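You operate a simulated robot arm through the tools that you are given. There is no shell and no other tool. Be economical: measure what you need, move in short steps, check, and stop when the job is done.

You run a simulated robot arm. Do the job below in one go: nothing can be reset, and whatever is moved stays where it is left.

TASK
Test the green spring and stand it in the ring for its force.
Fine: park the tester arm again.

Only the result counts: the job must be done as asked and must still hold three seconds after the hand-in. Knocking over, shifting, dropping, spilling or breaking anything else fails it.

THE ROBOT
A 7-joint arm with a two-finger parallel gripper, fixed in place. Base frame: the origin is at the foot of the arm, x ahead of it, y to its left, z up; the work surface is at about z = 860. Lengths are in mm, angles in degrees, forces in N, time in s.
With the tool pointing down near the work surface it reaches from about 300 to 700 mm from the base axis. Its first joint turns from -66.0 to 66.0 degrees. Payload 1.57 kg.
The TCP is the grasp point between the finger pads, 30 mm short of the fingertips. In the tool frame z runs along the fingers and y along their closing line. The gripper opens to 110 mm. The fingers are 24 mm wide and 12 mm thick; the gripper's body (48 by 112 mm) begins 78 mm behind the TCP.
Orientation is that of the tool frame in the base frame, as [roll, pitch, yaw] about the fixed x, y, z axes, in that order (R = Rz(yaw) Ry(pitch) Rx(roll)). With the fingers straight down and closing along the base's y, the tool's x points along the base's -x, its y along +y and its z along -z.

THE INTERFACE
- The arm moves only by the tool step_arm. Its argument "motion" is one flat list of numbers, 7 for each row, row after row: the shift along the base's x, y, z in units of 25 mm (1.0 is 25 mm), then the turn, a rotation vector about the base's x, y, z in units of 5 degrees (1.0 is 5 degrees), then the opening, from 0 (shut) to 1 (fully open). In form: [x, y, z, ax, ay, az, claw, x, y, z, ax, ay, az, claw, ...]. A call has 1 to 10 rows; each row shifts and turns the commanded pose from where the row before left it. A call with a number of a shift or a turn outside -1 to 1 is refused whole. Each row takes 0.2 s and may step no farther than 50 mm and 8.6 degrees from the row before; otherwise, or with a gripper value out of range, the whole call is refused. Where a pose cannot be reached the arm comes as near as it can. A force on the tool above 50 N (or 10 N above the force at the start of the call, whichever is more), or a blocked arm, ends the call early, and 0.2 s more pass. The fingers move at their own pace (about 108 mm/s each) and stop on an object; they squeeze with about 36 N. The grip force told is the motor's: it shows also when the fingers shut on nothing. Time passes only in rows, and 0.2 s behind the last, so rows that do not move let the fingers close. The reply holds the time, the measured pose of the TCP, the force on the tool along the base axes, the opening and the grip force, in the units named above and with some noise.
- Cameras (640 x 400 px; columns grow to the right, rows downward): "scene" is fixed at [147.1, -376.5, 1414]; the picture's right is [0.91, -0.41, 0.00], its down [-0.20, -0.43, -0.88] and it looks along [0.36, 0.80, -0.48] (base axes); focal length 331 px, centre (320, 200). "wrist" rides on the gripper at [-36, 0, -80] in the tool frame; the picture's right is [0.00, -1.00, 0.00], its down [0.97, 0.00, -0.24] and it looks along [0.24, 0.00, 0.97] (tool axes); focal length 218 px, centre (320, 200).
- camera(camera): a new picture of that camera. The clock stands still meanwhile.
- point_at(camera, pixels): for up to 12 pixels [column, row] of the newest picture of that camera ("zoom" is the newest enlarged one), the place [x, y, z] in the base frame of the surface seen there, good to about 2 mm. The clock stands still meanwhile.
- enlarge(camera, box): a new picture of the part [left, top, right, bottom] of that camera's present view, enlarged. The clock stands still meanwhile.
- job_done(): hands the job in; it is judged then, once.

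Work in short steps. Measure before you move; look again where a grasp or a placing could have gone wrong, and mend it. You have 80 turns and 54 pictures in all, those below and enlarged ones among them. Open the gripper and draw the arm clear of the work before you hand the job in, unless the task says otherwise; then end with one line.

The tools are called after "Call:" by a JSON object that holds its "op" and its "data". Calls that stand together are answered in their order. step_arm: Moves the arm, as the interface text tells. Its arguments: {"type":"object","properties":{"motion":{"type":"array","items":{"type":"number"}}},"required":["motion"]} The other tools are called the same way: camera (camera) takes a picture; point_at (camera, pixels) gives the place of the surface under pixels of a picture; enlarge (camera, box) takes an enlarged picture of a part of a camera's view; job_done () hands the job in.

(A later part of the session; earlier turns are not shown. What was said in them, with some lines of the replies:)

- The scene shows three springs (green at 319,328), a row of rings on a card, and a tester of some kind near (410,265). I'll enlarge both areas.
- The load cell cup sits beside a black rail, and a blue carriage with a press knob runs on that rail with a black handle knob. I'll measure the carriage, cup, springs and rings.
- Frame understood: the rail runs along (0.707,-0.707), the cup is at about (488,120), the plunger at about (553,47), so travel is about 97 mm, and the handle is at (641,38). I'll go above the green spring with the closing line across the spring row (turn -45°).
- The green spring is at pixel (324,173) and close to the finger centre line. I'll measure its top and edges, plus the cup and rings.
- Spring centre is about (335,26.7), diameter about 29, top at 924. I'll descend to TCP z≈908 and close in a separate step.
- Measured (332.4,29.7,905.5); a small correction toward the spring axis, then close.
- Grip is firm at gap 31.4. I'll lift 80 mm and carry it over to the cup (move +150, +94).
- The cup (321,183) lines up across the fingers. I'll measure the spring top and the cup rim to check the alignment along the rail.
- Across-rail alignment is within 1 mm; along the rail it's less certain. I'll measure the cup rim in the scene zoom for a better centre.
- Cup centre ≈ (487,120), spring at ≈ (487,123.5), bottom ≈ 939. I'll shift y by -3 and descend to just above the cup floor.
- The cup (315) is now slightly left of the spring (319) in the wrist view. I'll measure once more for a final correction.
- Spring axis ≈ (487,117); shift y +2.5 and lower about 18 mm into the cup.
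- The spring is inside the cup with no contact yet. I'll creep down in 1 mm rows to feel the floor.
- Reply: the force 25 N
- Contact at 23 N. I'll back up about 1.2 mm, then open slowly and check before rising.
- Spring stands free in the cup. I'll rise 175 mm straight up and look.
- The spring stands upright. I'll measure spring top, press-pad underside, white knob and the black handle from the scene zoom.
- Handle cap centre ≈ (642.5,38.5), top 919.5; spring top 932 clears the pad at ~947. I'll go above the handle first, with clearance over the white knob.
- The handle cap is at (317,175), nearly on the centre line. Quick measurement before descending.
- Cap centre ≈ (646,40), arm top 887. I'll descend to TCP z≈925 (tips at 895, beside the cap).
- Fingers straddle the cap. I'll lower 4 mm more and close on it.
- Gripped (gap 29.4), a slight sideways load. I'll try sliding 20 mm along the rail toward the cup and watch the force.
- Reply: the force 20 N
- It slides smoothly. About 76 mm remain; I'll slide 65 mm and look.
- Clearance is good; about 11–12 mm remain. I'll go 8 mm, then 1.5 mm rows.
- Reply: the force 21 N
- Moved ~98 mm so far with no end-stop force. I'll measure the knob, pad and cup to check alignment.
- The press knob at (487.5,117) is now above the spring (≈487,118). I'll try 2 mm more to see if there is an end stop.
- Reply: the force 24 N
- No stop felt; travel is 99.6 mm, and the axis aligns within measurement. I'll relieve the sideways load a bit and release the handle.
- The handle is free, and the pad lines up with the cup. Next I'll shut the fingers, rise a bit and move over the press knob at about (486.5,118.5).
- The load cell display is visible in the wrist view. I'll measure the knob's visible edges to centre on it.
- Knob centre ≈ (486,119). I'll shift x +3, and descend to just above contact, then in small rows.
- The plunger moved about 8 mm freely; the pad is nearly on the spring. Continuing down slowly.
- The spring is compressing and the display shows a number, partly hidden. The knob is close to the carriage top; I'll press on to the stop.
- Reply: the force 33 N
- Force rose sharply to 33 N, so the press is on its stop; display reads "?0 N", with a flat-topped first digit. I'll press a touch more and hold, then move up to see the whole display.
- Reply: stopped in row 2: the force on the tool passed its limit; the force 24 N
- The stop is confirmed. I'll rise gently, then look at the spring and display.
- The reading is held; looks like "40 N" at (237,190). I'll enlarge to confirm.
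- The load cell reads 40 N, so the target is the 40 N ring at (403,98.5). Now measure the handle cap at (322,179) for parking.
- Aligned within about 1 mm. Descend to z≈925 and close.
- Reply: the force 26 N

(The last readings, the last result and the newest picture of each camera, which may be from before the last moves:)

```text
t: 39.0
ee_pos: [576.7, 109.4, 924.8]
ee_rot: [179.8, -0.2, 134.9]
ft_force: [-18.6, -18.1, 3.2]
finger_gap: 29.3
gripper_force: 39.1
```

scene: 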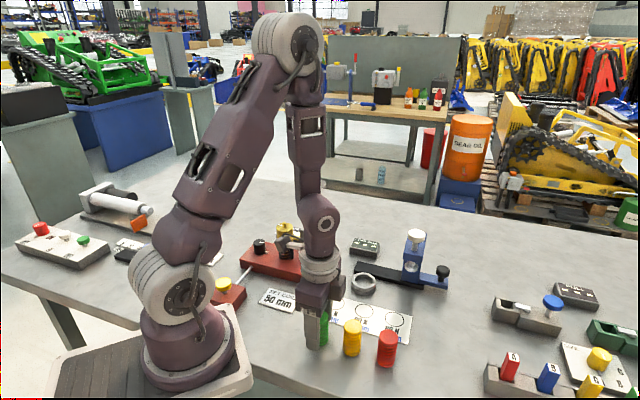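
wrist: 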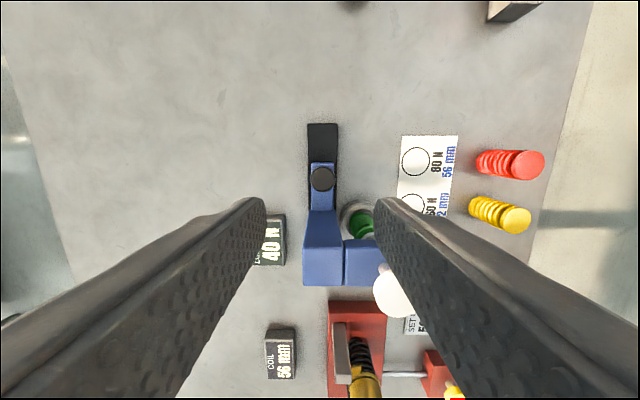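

Gripped. I'll slide back the full travel (+69.7, -71.8): first ~93 mm.

Call:
{"op": "step_arm", "data": {"motion": [0.26, -0.268, 0, 0, 0, 0, 0.1, 0.26, -0.268, 0, 0, 0, 0, 0.1, 0.26, -0.268, 0, 0, 0, 0, 0.1, 0.26, -0.268, 0, 0, 0, 0, 0.1, 0.26, -0.268, 0, 0, 0, 0, 0.1, 0.26, -0.268, 0, 0, 0, 0, 0.1, 0.26, -0.268, 0, 0, 0, 0, 0.1, 0.26, -0.268, 0, 0, 0, 0, 0.1, 0.26, -0.268, 0, 0, 0, 0, 0.1, 0.26, -0.268, 0, 0, 0, 0, 0.1]}}

Call:
{"op": "step_arm", "data": {"motion": [0.06, -0.06, 0, 0, 0, 0, 0.1, 0.06, -0.06, 0, 0, 0, 0, 0.1, 0.06, -0.06, 0, 0, 0, 0, 0.1, 0, 0, 0, 0, 0, 0, 0.1]}}

Call:
{"op": "enlarge", "data": {"camera": "scene", "box": [330, 200, 490, 310]}}

```text
t: 41.2
ee_pos: [641.2, 44.0, 925.1]
ee_rot: [179.7, -0.1, 135.1]
ft_force: [-10.2, -9.8, -18.8]
finger_gap: 29.4
gripper_force: 39.5
```

```text
t: 42.2
ee_pos: [646.2, 39.5, 924.9]
ee_rot: [179.6, -0.2, 135.1]
ft_force: [-3.4, -4.6, -35.0]
finger_gap: 29.2
gripper_force: 39.4
```

```text
3.64 times, centred on (410, 255) of scene
```

zoom: 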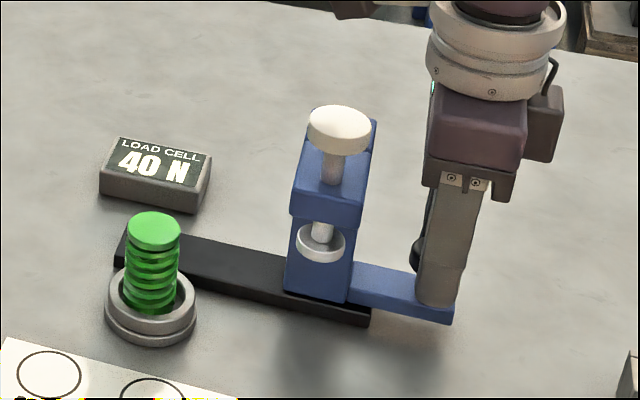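

Handle is back at about its original place; vertical load of -35 N shows the grip is slightly pulled, so I'll lower 1 mm, release and rise.

Call:
{"op": "step_arm", "data": {"motion": [0, 0, -0.05, 0, 0, 0, 0.1, 0, 0, 0, 0, 0, 0, 0.3, 0, 0, 0, 0, 0, 0, 0.5, 0, 0, 0, 0, 0, 0, 0.5, 0, 0, 0.5, 0.05, 0, 0, 0.5, 0, 0, 1, 0, 0, 0, 0.5, 0, 0, 1, 0, 0, 0, 0.5, 0, 0, 1, 0, 0, 0, 0.5, 0, 0, 1, 0, 0, 0, 0.5, 0, 0, 1, 0, 0, 0, 0.5]}}

Call:
{"op": "step_arm", "data": {"motion": [0, 0, 1, 0, 0, 0, 0.5, 0, 0, 0.8, 0, 0, 0, 0.5, 0, 0, 0, 0, 0, 0, 0.5]}}

Call:
{"op": "enlarge", "data": {"camera": "scene", "box": [330, 215, 460, 302]}}

```text
t: 44.4
ee_pos: [643.9, 38.1, 1063.2]
ee_rot: [179.4, -0.2, 135.1]
ft_force: [-0.4, -0.3, 0.1]
finger_gap: 54.8
gripper_force: 0.0
```

```text
t: 45.2
ee_pos: [645.0, 37.8, 1105.4]
ee_rot: [179.3, -0.3, 135.2]
ft_force: [0.1, 0.4, -0.1]
finger_gap: 55.1
gripper_force: 0.1
```

```text
4.60 times, centred on (395, 258) of scene
```

zoom: 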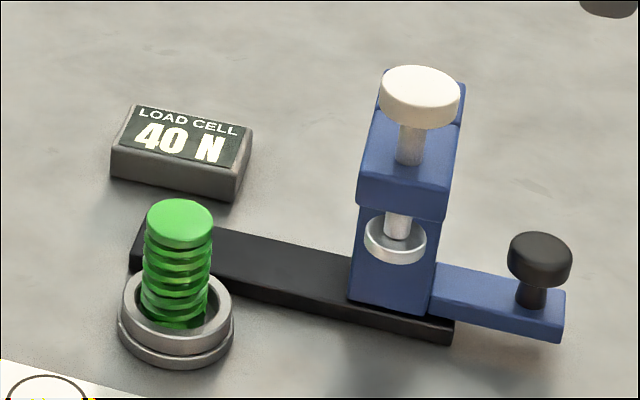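

The tester arm is back exactly where it was (knob and handle pixels match the earlier picture). Now back above the spring at (487,118), also removing the small tool tilt.

Call:
{"op": "step_arm", "data": {"motion": [0, 0, 0.3, -0.14, 0.06, 0, 0.5, -0.9, 0.457, 0, 0, 0, 0, 0.5, -0.9, 0.457, 0, 0, 0, 0, 0.5, -0.9, 0.457, 0, 0, 0, 0, 0.5, -0.9, 0.457, 0, 0, 0, 0, 0.5, -0.9, 0.457, 0, 0, 0, 0, 0.5, -0.9, 0.457, 0, 0, 0, 0, 0.5, -0.9, 0.457, 0, 0, 0, 0, 0.5, 0, 0, 0, 0, 0, 0, 0.5]}}

Call:
{"op": "camera", "data": {"camera": "wrist"}}

```text
t: 47.2
ee_pos: [486.9, 121.7, 1114.6]
ee_rot: [180.0, 0.0, 135.1]
ft_force: [0.6, -0.3, -0.3]
finger_gap: 55.0
gripper_force: 0.0
```

```text
13 pictures are left
```

wrist: 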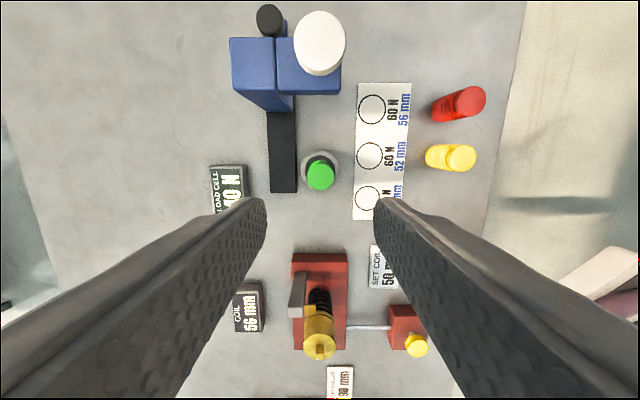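

The tool is straight again. I'll measure the spring cap at (320,174) and the 40 N ring at (367,198).

Call:
{"op": "point_at", "data": {"camera": "wrist", "pixels": [[320, 174], [308, 174], [332, 174], [320, 164], [320, 185], [355, 199], [367, 187], [367, 210], [367, 198]]}}

```text
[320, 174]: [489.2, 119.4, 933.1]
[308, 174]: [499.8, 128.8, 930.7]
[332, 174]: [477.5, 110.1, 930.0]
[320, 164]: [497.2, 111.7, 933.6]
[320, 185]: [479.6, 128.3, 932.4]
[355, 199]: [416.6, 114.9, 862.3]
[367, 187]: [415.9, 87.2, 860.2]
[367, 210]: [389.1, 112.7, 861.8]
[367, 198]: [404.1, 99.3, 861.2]
```

Spring centre ≈ (488.5,119.6), ring centre ≈ (403,99.7). I'll descend to z≈917 around the spring.

Call:
{"op": "step_arm", "data": {"motion": [0.06, -0.06, -0.9, 0, 0, 0, 0.5, 0, 0, -1, 0, 0, 0, 0.5, 0, 0, -1, 0, 0, 0, 0.5, 0, 0, -1, 0, 0, 0, 0.5, 0, 0, -1, 0, 0, 0, 0.5, 0, 0, -1, 0, 0, 0, 0.5, 0, 0, -1, 0, 0, 0, 0.5, 0, 0, -0.9, 0, 0, 0, 0.5, 0, 0, 0, 0, 0, 0, 0.5]}}

Call:
{"op": "camera", "data": {"camera": "wrist"}}

```text
t: 49.2
ee_pos: [488.8, 116.8, 920.0]
ee_rot: [-179.9, 0.1, 135.0]
ft_force: [-0.2, -0.1, -0.4]
finger_gap: 55.1
gripper_force: 0.0
```

```text
12 pictures are left
```

wrist: 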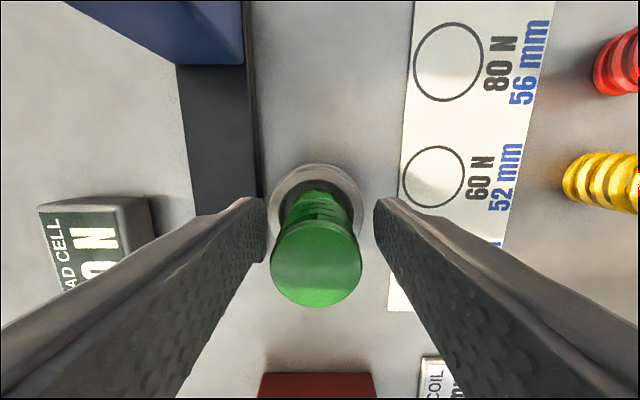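

Spring sits slightly left (col 316); nudge +1 mm each in x,y, lower 2.5 mm, close, then lift 80 mm.

Call:
{"op": "step_arm", "data": {"motion": [0.04, 0.05, -0.1, 0, 0, 0, 0.5, 0, 0, 0, 0, 0, 0, 0.1, 0, 0, 0, 0, 0, 0, 0.1, 0, 0, 0, 0, 0, 0, 0.1, 0, 0, 0.4, 0, 0, 0, 0.1, 0, 0, 0.8, 0, 0, 0, 0.1, 0, 0, 1, 0, 0, 0, 0.1, 0, 0, 1, 0, 0, 0, 0.1, 0, 0, 0, 0, 0, 0, 0.1]}}

Call:
{"op": "camera", "data": {"camera": "wrist"}}

```text
t: 51.2
ee_pos: [489.1, 119.3, 996.4]
ee_rot: [-179.9, 0.0, 135.1]
ft_force: [-0.5, 0.0, -0.4]
finger_gap: 31.6
gripper_force: 35.8
```

```text
11 pictures are left
```

wrist: 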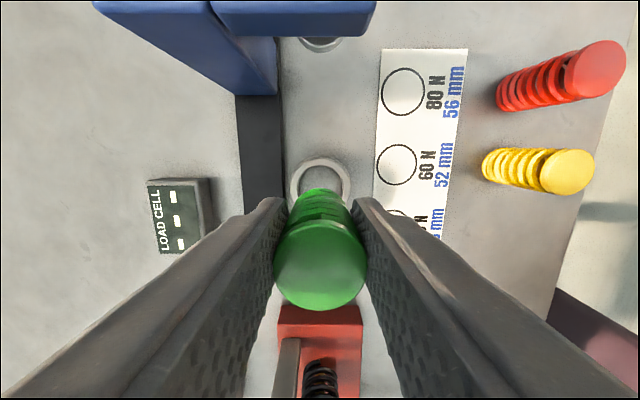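

Spring is held. Before moving to the ring, I'll check the winder's location/height and the cap centre.

Call:
{"op": "point_at", "data": {"camera": "wrist", "pixels": [[320, 265], [281, 265], [359, 265], [320, 309], [290, 345], [355, 320], [285, 320]]}}

Call:
{"op": "point_at", "data": {"camera": "scene", "pixels": [[286, 227], [306, 232], [306, 258], [281, 300], [222, 284], [261, 243]]}}

```text
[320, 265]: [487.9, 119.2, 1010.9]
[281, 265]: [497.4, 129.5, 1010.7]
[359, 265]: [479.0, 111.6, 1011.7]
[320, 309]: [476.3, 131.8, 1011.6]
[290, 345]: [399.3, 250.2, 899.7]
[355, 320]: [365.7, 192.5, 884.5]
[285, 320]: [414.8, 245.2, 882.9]
```

```text
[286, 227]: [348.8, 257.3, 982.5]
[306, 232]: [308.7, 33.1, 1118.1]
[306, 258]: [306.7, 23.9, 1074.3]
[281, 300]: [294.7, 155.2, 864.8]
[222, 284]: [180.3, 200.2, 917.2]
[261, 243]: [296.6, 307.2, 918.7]
```

The winder is over 100 mm away from the ring. Move by (-84.3,-20.8) at this height, then lower to about 15 mm above the card.

Call:
{"op": "step_arm", "data": {"motion": [-0.843, -0.208, 0, 0, 0, 0, 0.1, -0.843, -0.208, 0, 0, 0, 0, 0.1, -0.843, -0.208, 0, 0, 0, 0, 0.1, -0.843, -0.208, 0, 0, 0, 0, 0.1, 0, 0, -0.9, 0, 0, 0, 0.1, 0, 0, -0.9, 0, 0, 0, 0.1, 0, 0, -0.9, 0, 0, 0, 0.1, 0, 0, 0, 0, 0, 0, 0.1, 0, 0, 0, 0, 0, 0, 0.1]}}

Call:
{"op": "camera", "data": {"camera": "wrist"}}

Call:
{"op": "enlarge", "data": {"camera": "scene", "box": [280, 240, 400, 330]}}

```text
t: 53.2
ee_pos: [407.5, 96.8, 930.2]
ee_rot: [180.0, 0.0, 135.1]
ft_force: [-0.4, -0.3, -1.4]
finger_gap: 31.4
gripper_force: 36.4
```

```text
10 pictures are left
```

wrist: 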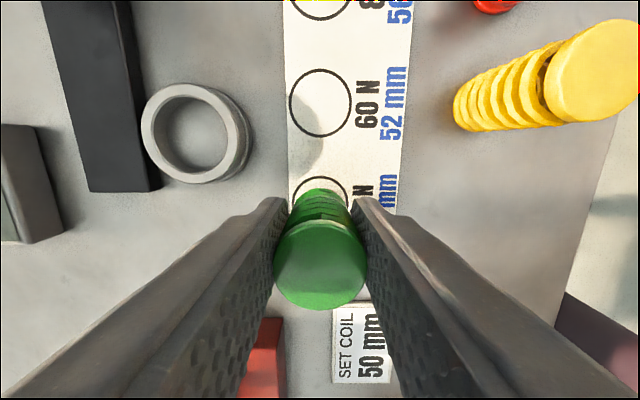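

```text
4.44 times, centred on (340, 285) of scene
```

zoom: 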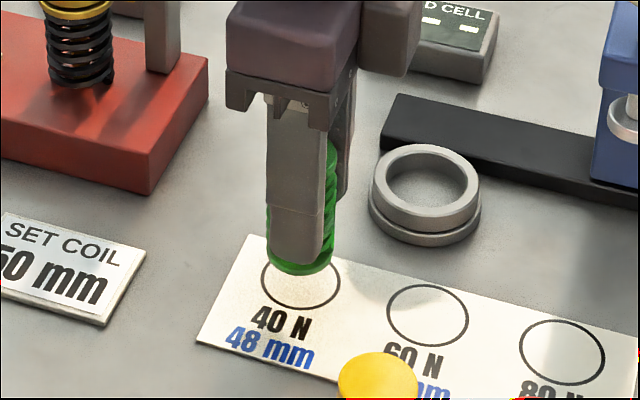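

Over the ring, bottom ~20 mm up. Measure the cap against the ring centre (403,99.7).

Call:
{"op": "point_at", "data": {"camera": "wrist", "pixels": [[320, 265], [281, 265], [359, 265], [320, 307], [320, 224], [321, 102], [321, 68], [321, 136]]}}

Call:
{"op": "point_at", "data": {"camera": "zoom", "pixels": [[262, 284], [339, 285], [301, 311], [272, 298], [330, 300], [428, 313]]}}

Call:
{"op": "step_arm", "data": {"motion": [0, 0, 0, 0, 0, 0, 0.1]}}

```text
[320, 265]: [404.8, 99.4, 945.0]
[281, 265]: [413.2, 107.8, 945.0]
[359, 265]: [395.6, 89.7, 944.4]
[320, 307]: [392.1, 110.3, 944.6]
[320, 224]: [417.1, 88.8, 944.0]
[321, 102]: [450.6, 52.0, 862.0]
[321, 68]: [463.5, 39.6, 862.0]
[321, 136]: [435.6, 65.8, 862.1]
```

```text
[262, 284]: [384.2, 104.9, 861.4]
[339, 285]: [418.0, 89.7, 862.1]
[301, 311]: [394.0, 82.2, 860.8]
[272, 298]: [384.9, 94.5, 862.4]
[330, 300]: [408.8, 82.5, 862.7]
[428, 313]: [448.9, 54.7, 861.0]
```

```text
t: 53.6
ee_pos: [405.8, 96.9, 929.9]
ee_rot: [-179.8, -0.1, 135.1]
ft_force: [0.0, -0.4, -0.6]
finger_gap: 31.2
gripper_force: 35.4
```

Ring centre ≈ (402.5,99), cap axis ≈ (404.5,99). Shift x -2 and descend 16 mm, then creep 1 mm rows.

Call:
{"op": "step_arm", "data": {"motion": [-0.07, 0, -0.2, 0, 0, 0, 0.1, 0, 0, -0.25, 0, 0, 0, 0.1, 0, 0, -0.2, 0, 0, 0, 0.1, 0, 0, 0, 0, 0, 0, 0.1]}}

Call:
{"op": "step_arm", "data": {"motion": [0, 0, -0.05, 0, 0, 0, 0.1, 0, 0, 0, 0, 0, 0, 0.1]}}

```text
t: 54.6
ee_pos: [403.1, 96.7, 913.5]
ee_rot: [180.0, 0.0, 135.0]
ft_force: [-1.1, 1.2, -1.0]
finger_gap: 31.5
gripper_force: 36.0
```

```text
t: 55.2
ee_pos: [403.6, 96.9, 911.9]
ee_rot: [-179.9, 0.1, 135.1]
ft_force: [0.6, -0.2, -0.3]
finger_gap: 31.3
gripper_force: 36.4
```

No contact yet at 911.9; continue creeping.

Call:
{"op": "step_arm", "data": {"motion": [0, 0, -0.04, 0, 0, 0, 0.1, 0, 0, 0, 0, 0, 0, 0.1]}}

Call:
{"op": "enlarge", "data": {"camera": "scene", "box": [300, 260, 380, 320]}}

```text
t: 55.8
ee_pos: [402.9, 98.2, 910.6]
ee_rot: [-179.9, -0.1, 135.1]
ft_force: [-1.2, 0.0, 2.7]
finger_gap: 31.4
gripper_force: 35.6
```

```text
6.67 times, centred on (340, 290) of scene
```

zoom: 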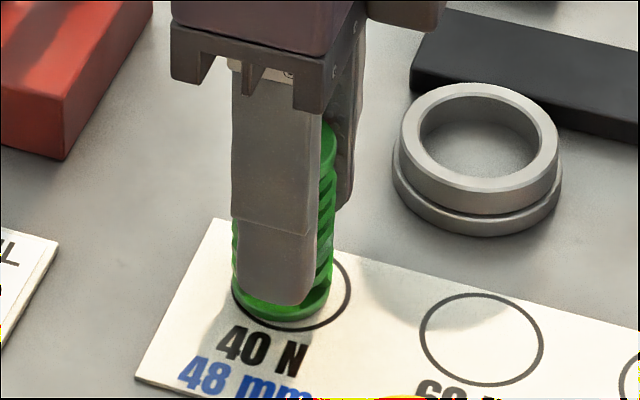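

Barely touching (2.7 N). The spring disc sits about 9 px left of the ring centre (≈2.5 mm), so I'll lift 2.5 mm, shift (+2,-2), lower again.

Call:
{"op": "step_arm", "data": {"motion": [0, 0, 0.12, 0, 0, 0, 0.1, 0.08, -0.07, 0, 0, 0, 0, 0.1, 0, 0, 0, 0, 0, 0, 0.1, 0, 0, -0.12, 0, 0, 0, 0.1, 0, 0, 0, 0, 0, 0, 0.1]}}

Call:
{"op": "enlarge", "data": {"camera": "scene", "box": [300, 260, 380, 320]}}

```text
t: 57.0
ee_pos: [406.8, 95.7, 911.0]
ee_rot: [180.0, 0.0, 135.0]
ft_force: [-2.9, 0.4, 22.6]
finger_gap: 31.4
gripper_force: 35.5
```

```text
6.67 times, centred on (340, 290) of scene
```

zoom: 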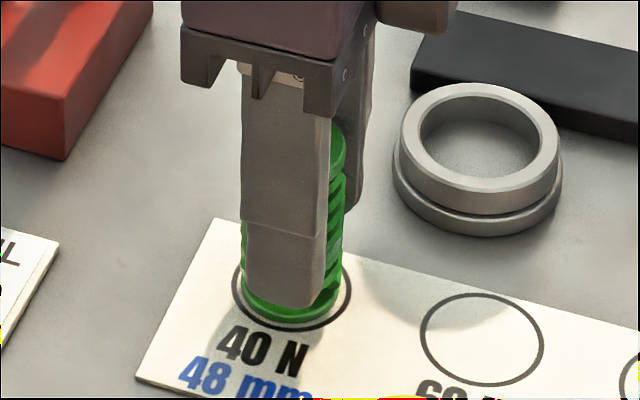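

Now centred in the ring (equal margins left and right), in contact. Ease up 1 mm, open, then check.

Call:
{"op": "step_arm", "data": {"motion": [0, 0, 0.04, 0, 0, 0, 0.1, 0, 0, 0, 0, 0, 0, 0.32, 0, 0, 0, 0, 0, 0, 0.42, 0, 0, 0, 0, 0, 0, 0.5, 0, 0, 0.5, 0, 0, 0, 0.5, 0, 0, 1, 0, 0, 0, 0.5, 0, 0, 1, 0, 0, 0, 0.5, 0, 0, 1, 0, 0, 0, 0.5, 0, 0, 1, 0, 0, 0, 0.5, 0, 0, 1, 0, 0, 0, 0.5]}}

Call:
{"op": "enlarge", "data": {"camera": "scene", "box": [300, 240, 400, 330]}}

Call:
{"op": "camera", "data": {"camera": "wrist"}}

```text
t: 59.2
ee_pos: [406.3, 96.7, 1052.4]
ee_rot: [-179.9, 0.0, 135.1]
ft_force: [0.3, 0.0, 0.1]
finger_gap: 55.0
gripper_force: 0.0
```

```text
4.44 times, centred on (350, 285) of scene
```

zoom: 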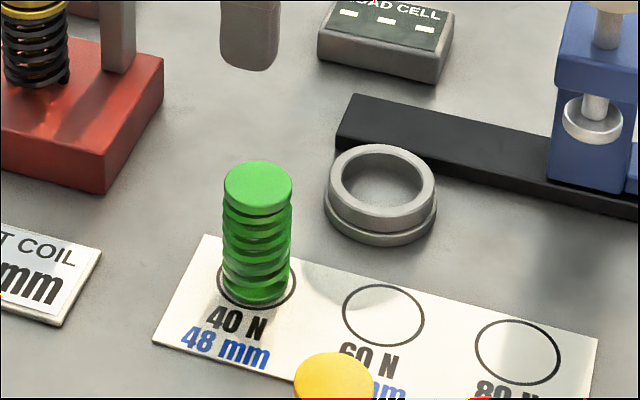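

```text
5 pictures are left
```

wrist: 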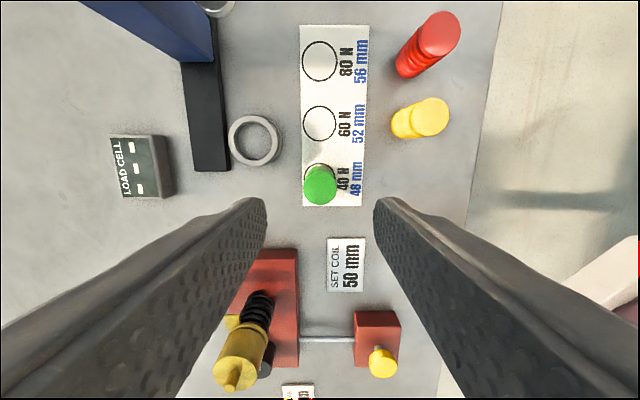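

The green spring stands inside the 40 N ring and the tester is parked. I'll raise the arm clear.

Call:
{"op": "step_arm", "data": {"motion": [0, 0, 1, 0, 0, 0, 0.5, 0, 0, 1, 0, 0, 0, 0.5, 0, 0, 1, 0, 0, 0, 0.5, 0, 0, 1, 0, 0, 0, 0.5, 0, 0, 1, 0, 0, 0, 0.8, 0, 0, 0, 0, 0, 0, 1]}}

Call:
{"op": "camera", "data": {"camera": "scene"}}

```text
t: 60.6
ee_pos: [407.0, 95.3, 1174.2]
ee_rot: [-179.9, 0.0, 135.1]
ft_force: [-0.5, -0.1, 0.4]
finger_gap: 110.1
gripper_force: 0.0
```

```text
4 pictures are left
```

scene: 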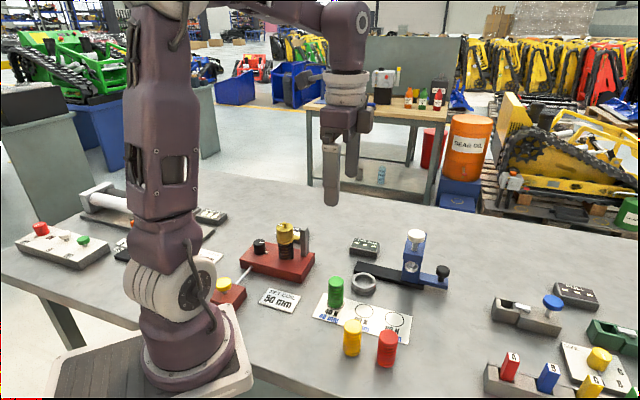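

Everything is in place: the spring is upright at (336,291), the tester is parked, and nothing else has moved. Handing in.

Call:
{"op": "job_done", "data": {}}

```text
The job is handed in.
```

The green spring tested at 40 N and now stands upright in the 40 N ring; the tester arm is parked where it started and the gripper is open and clear of the work.
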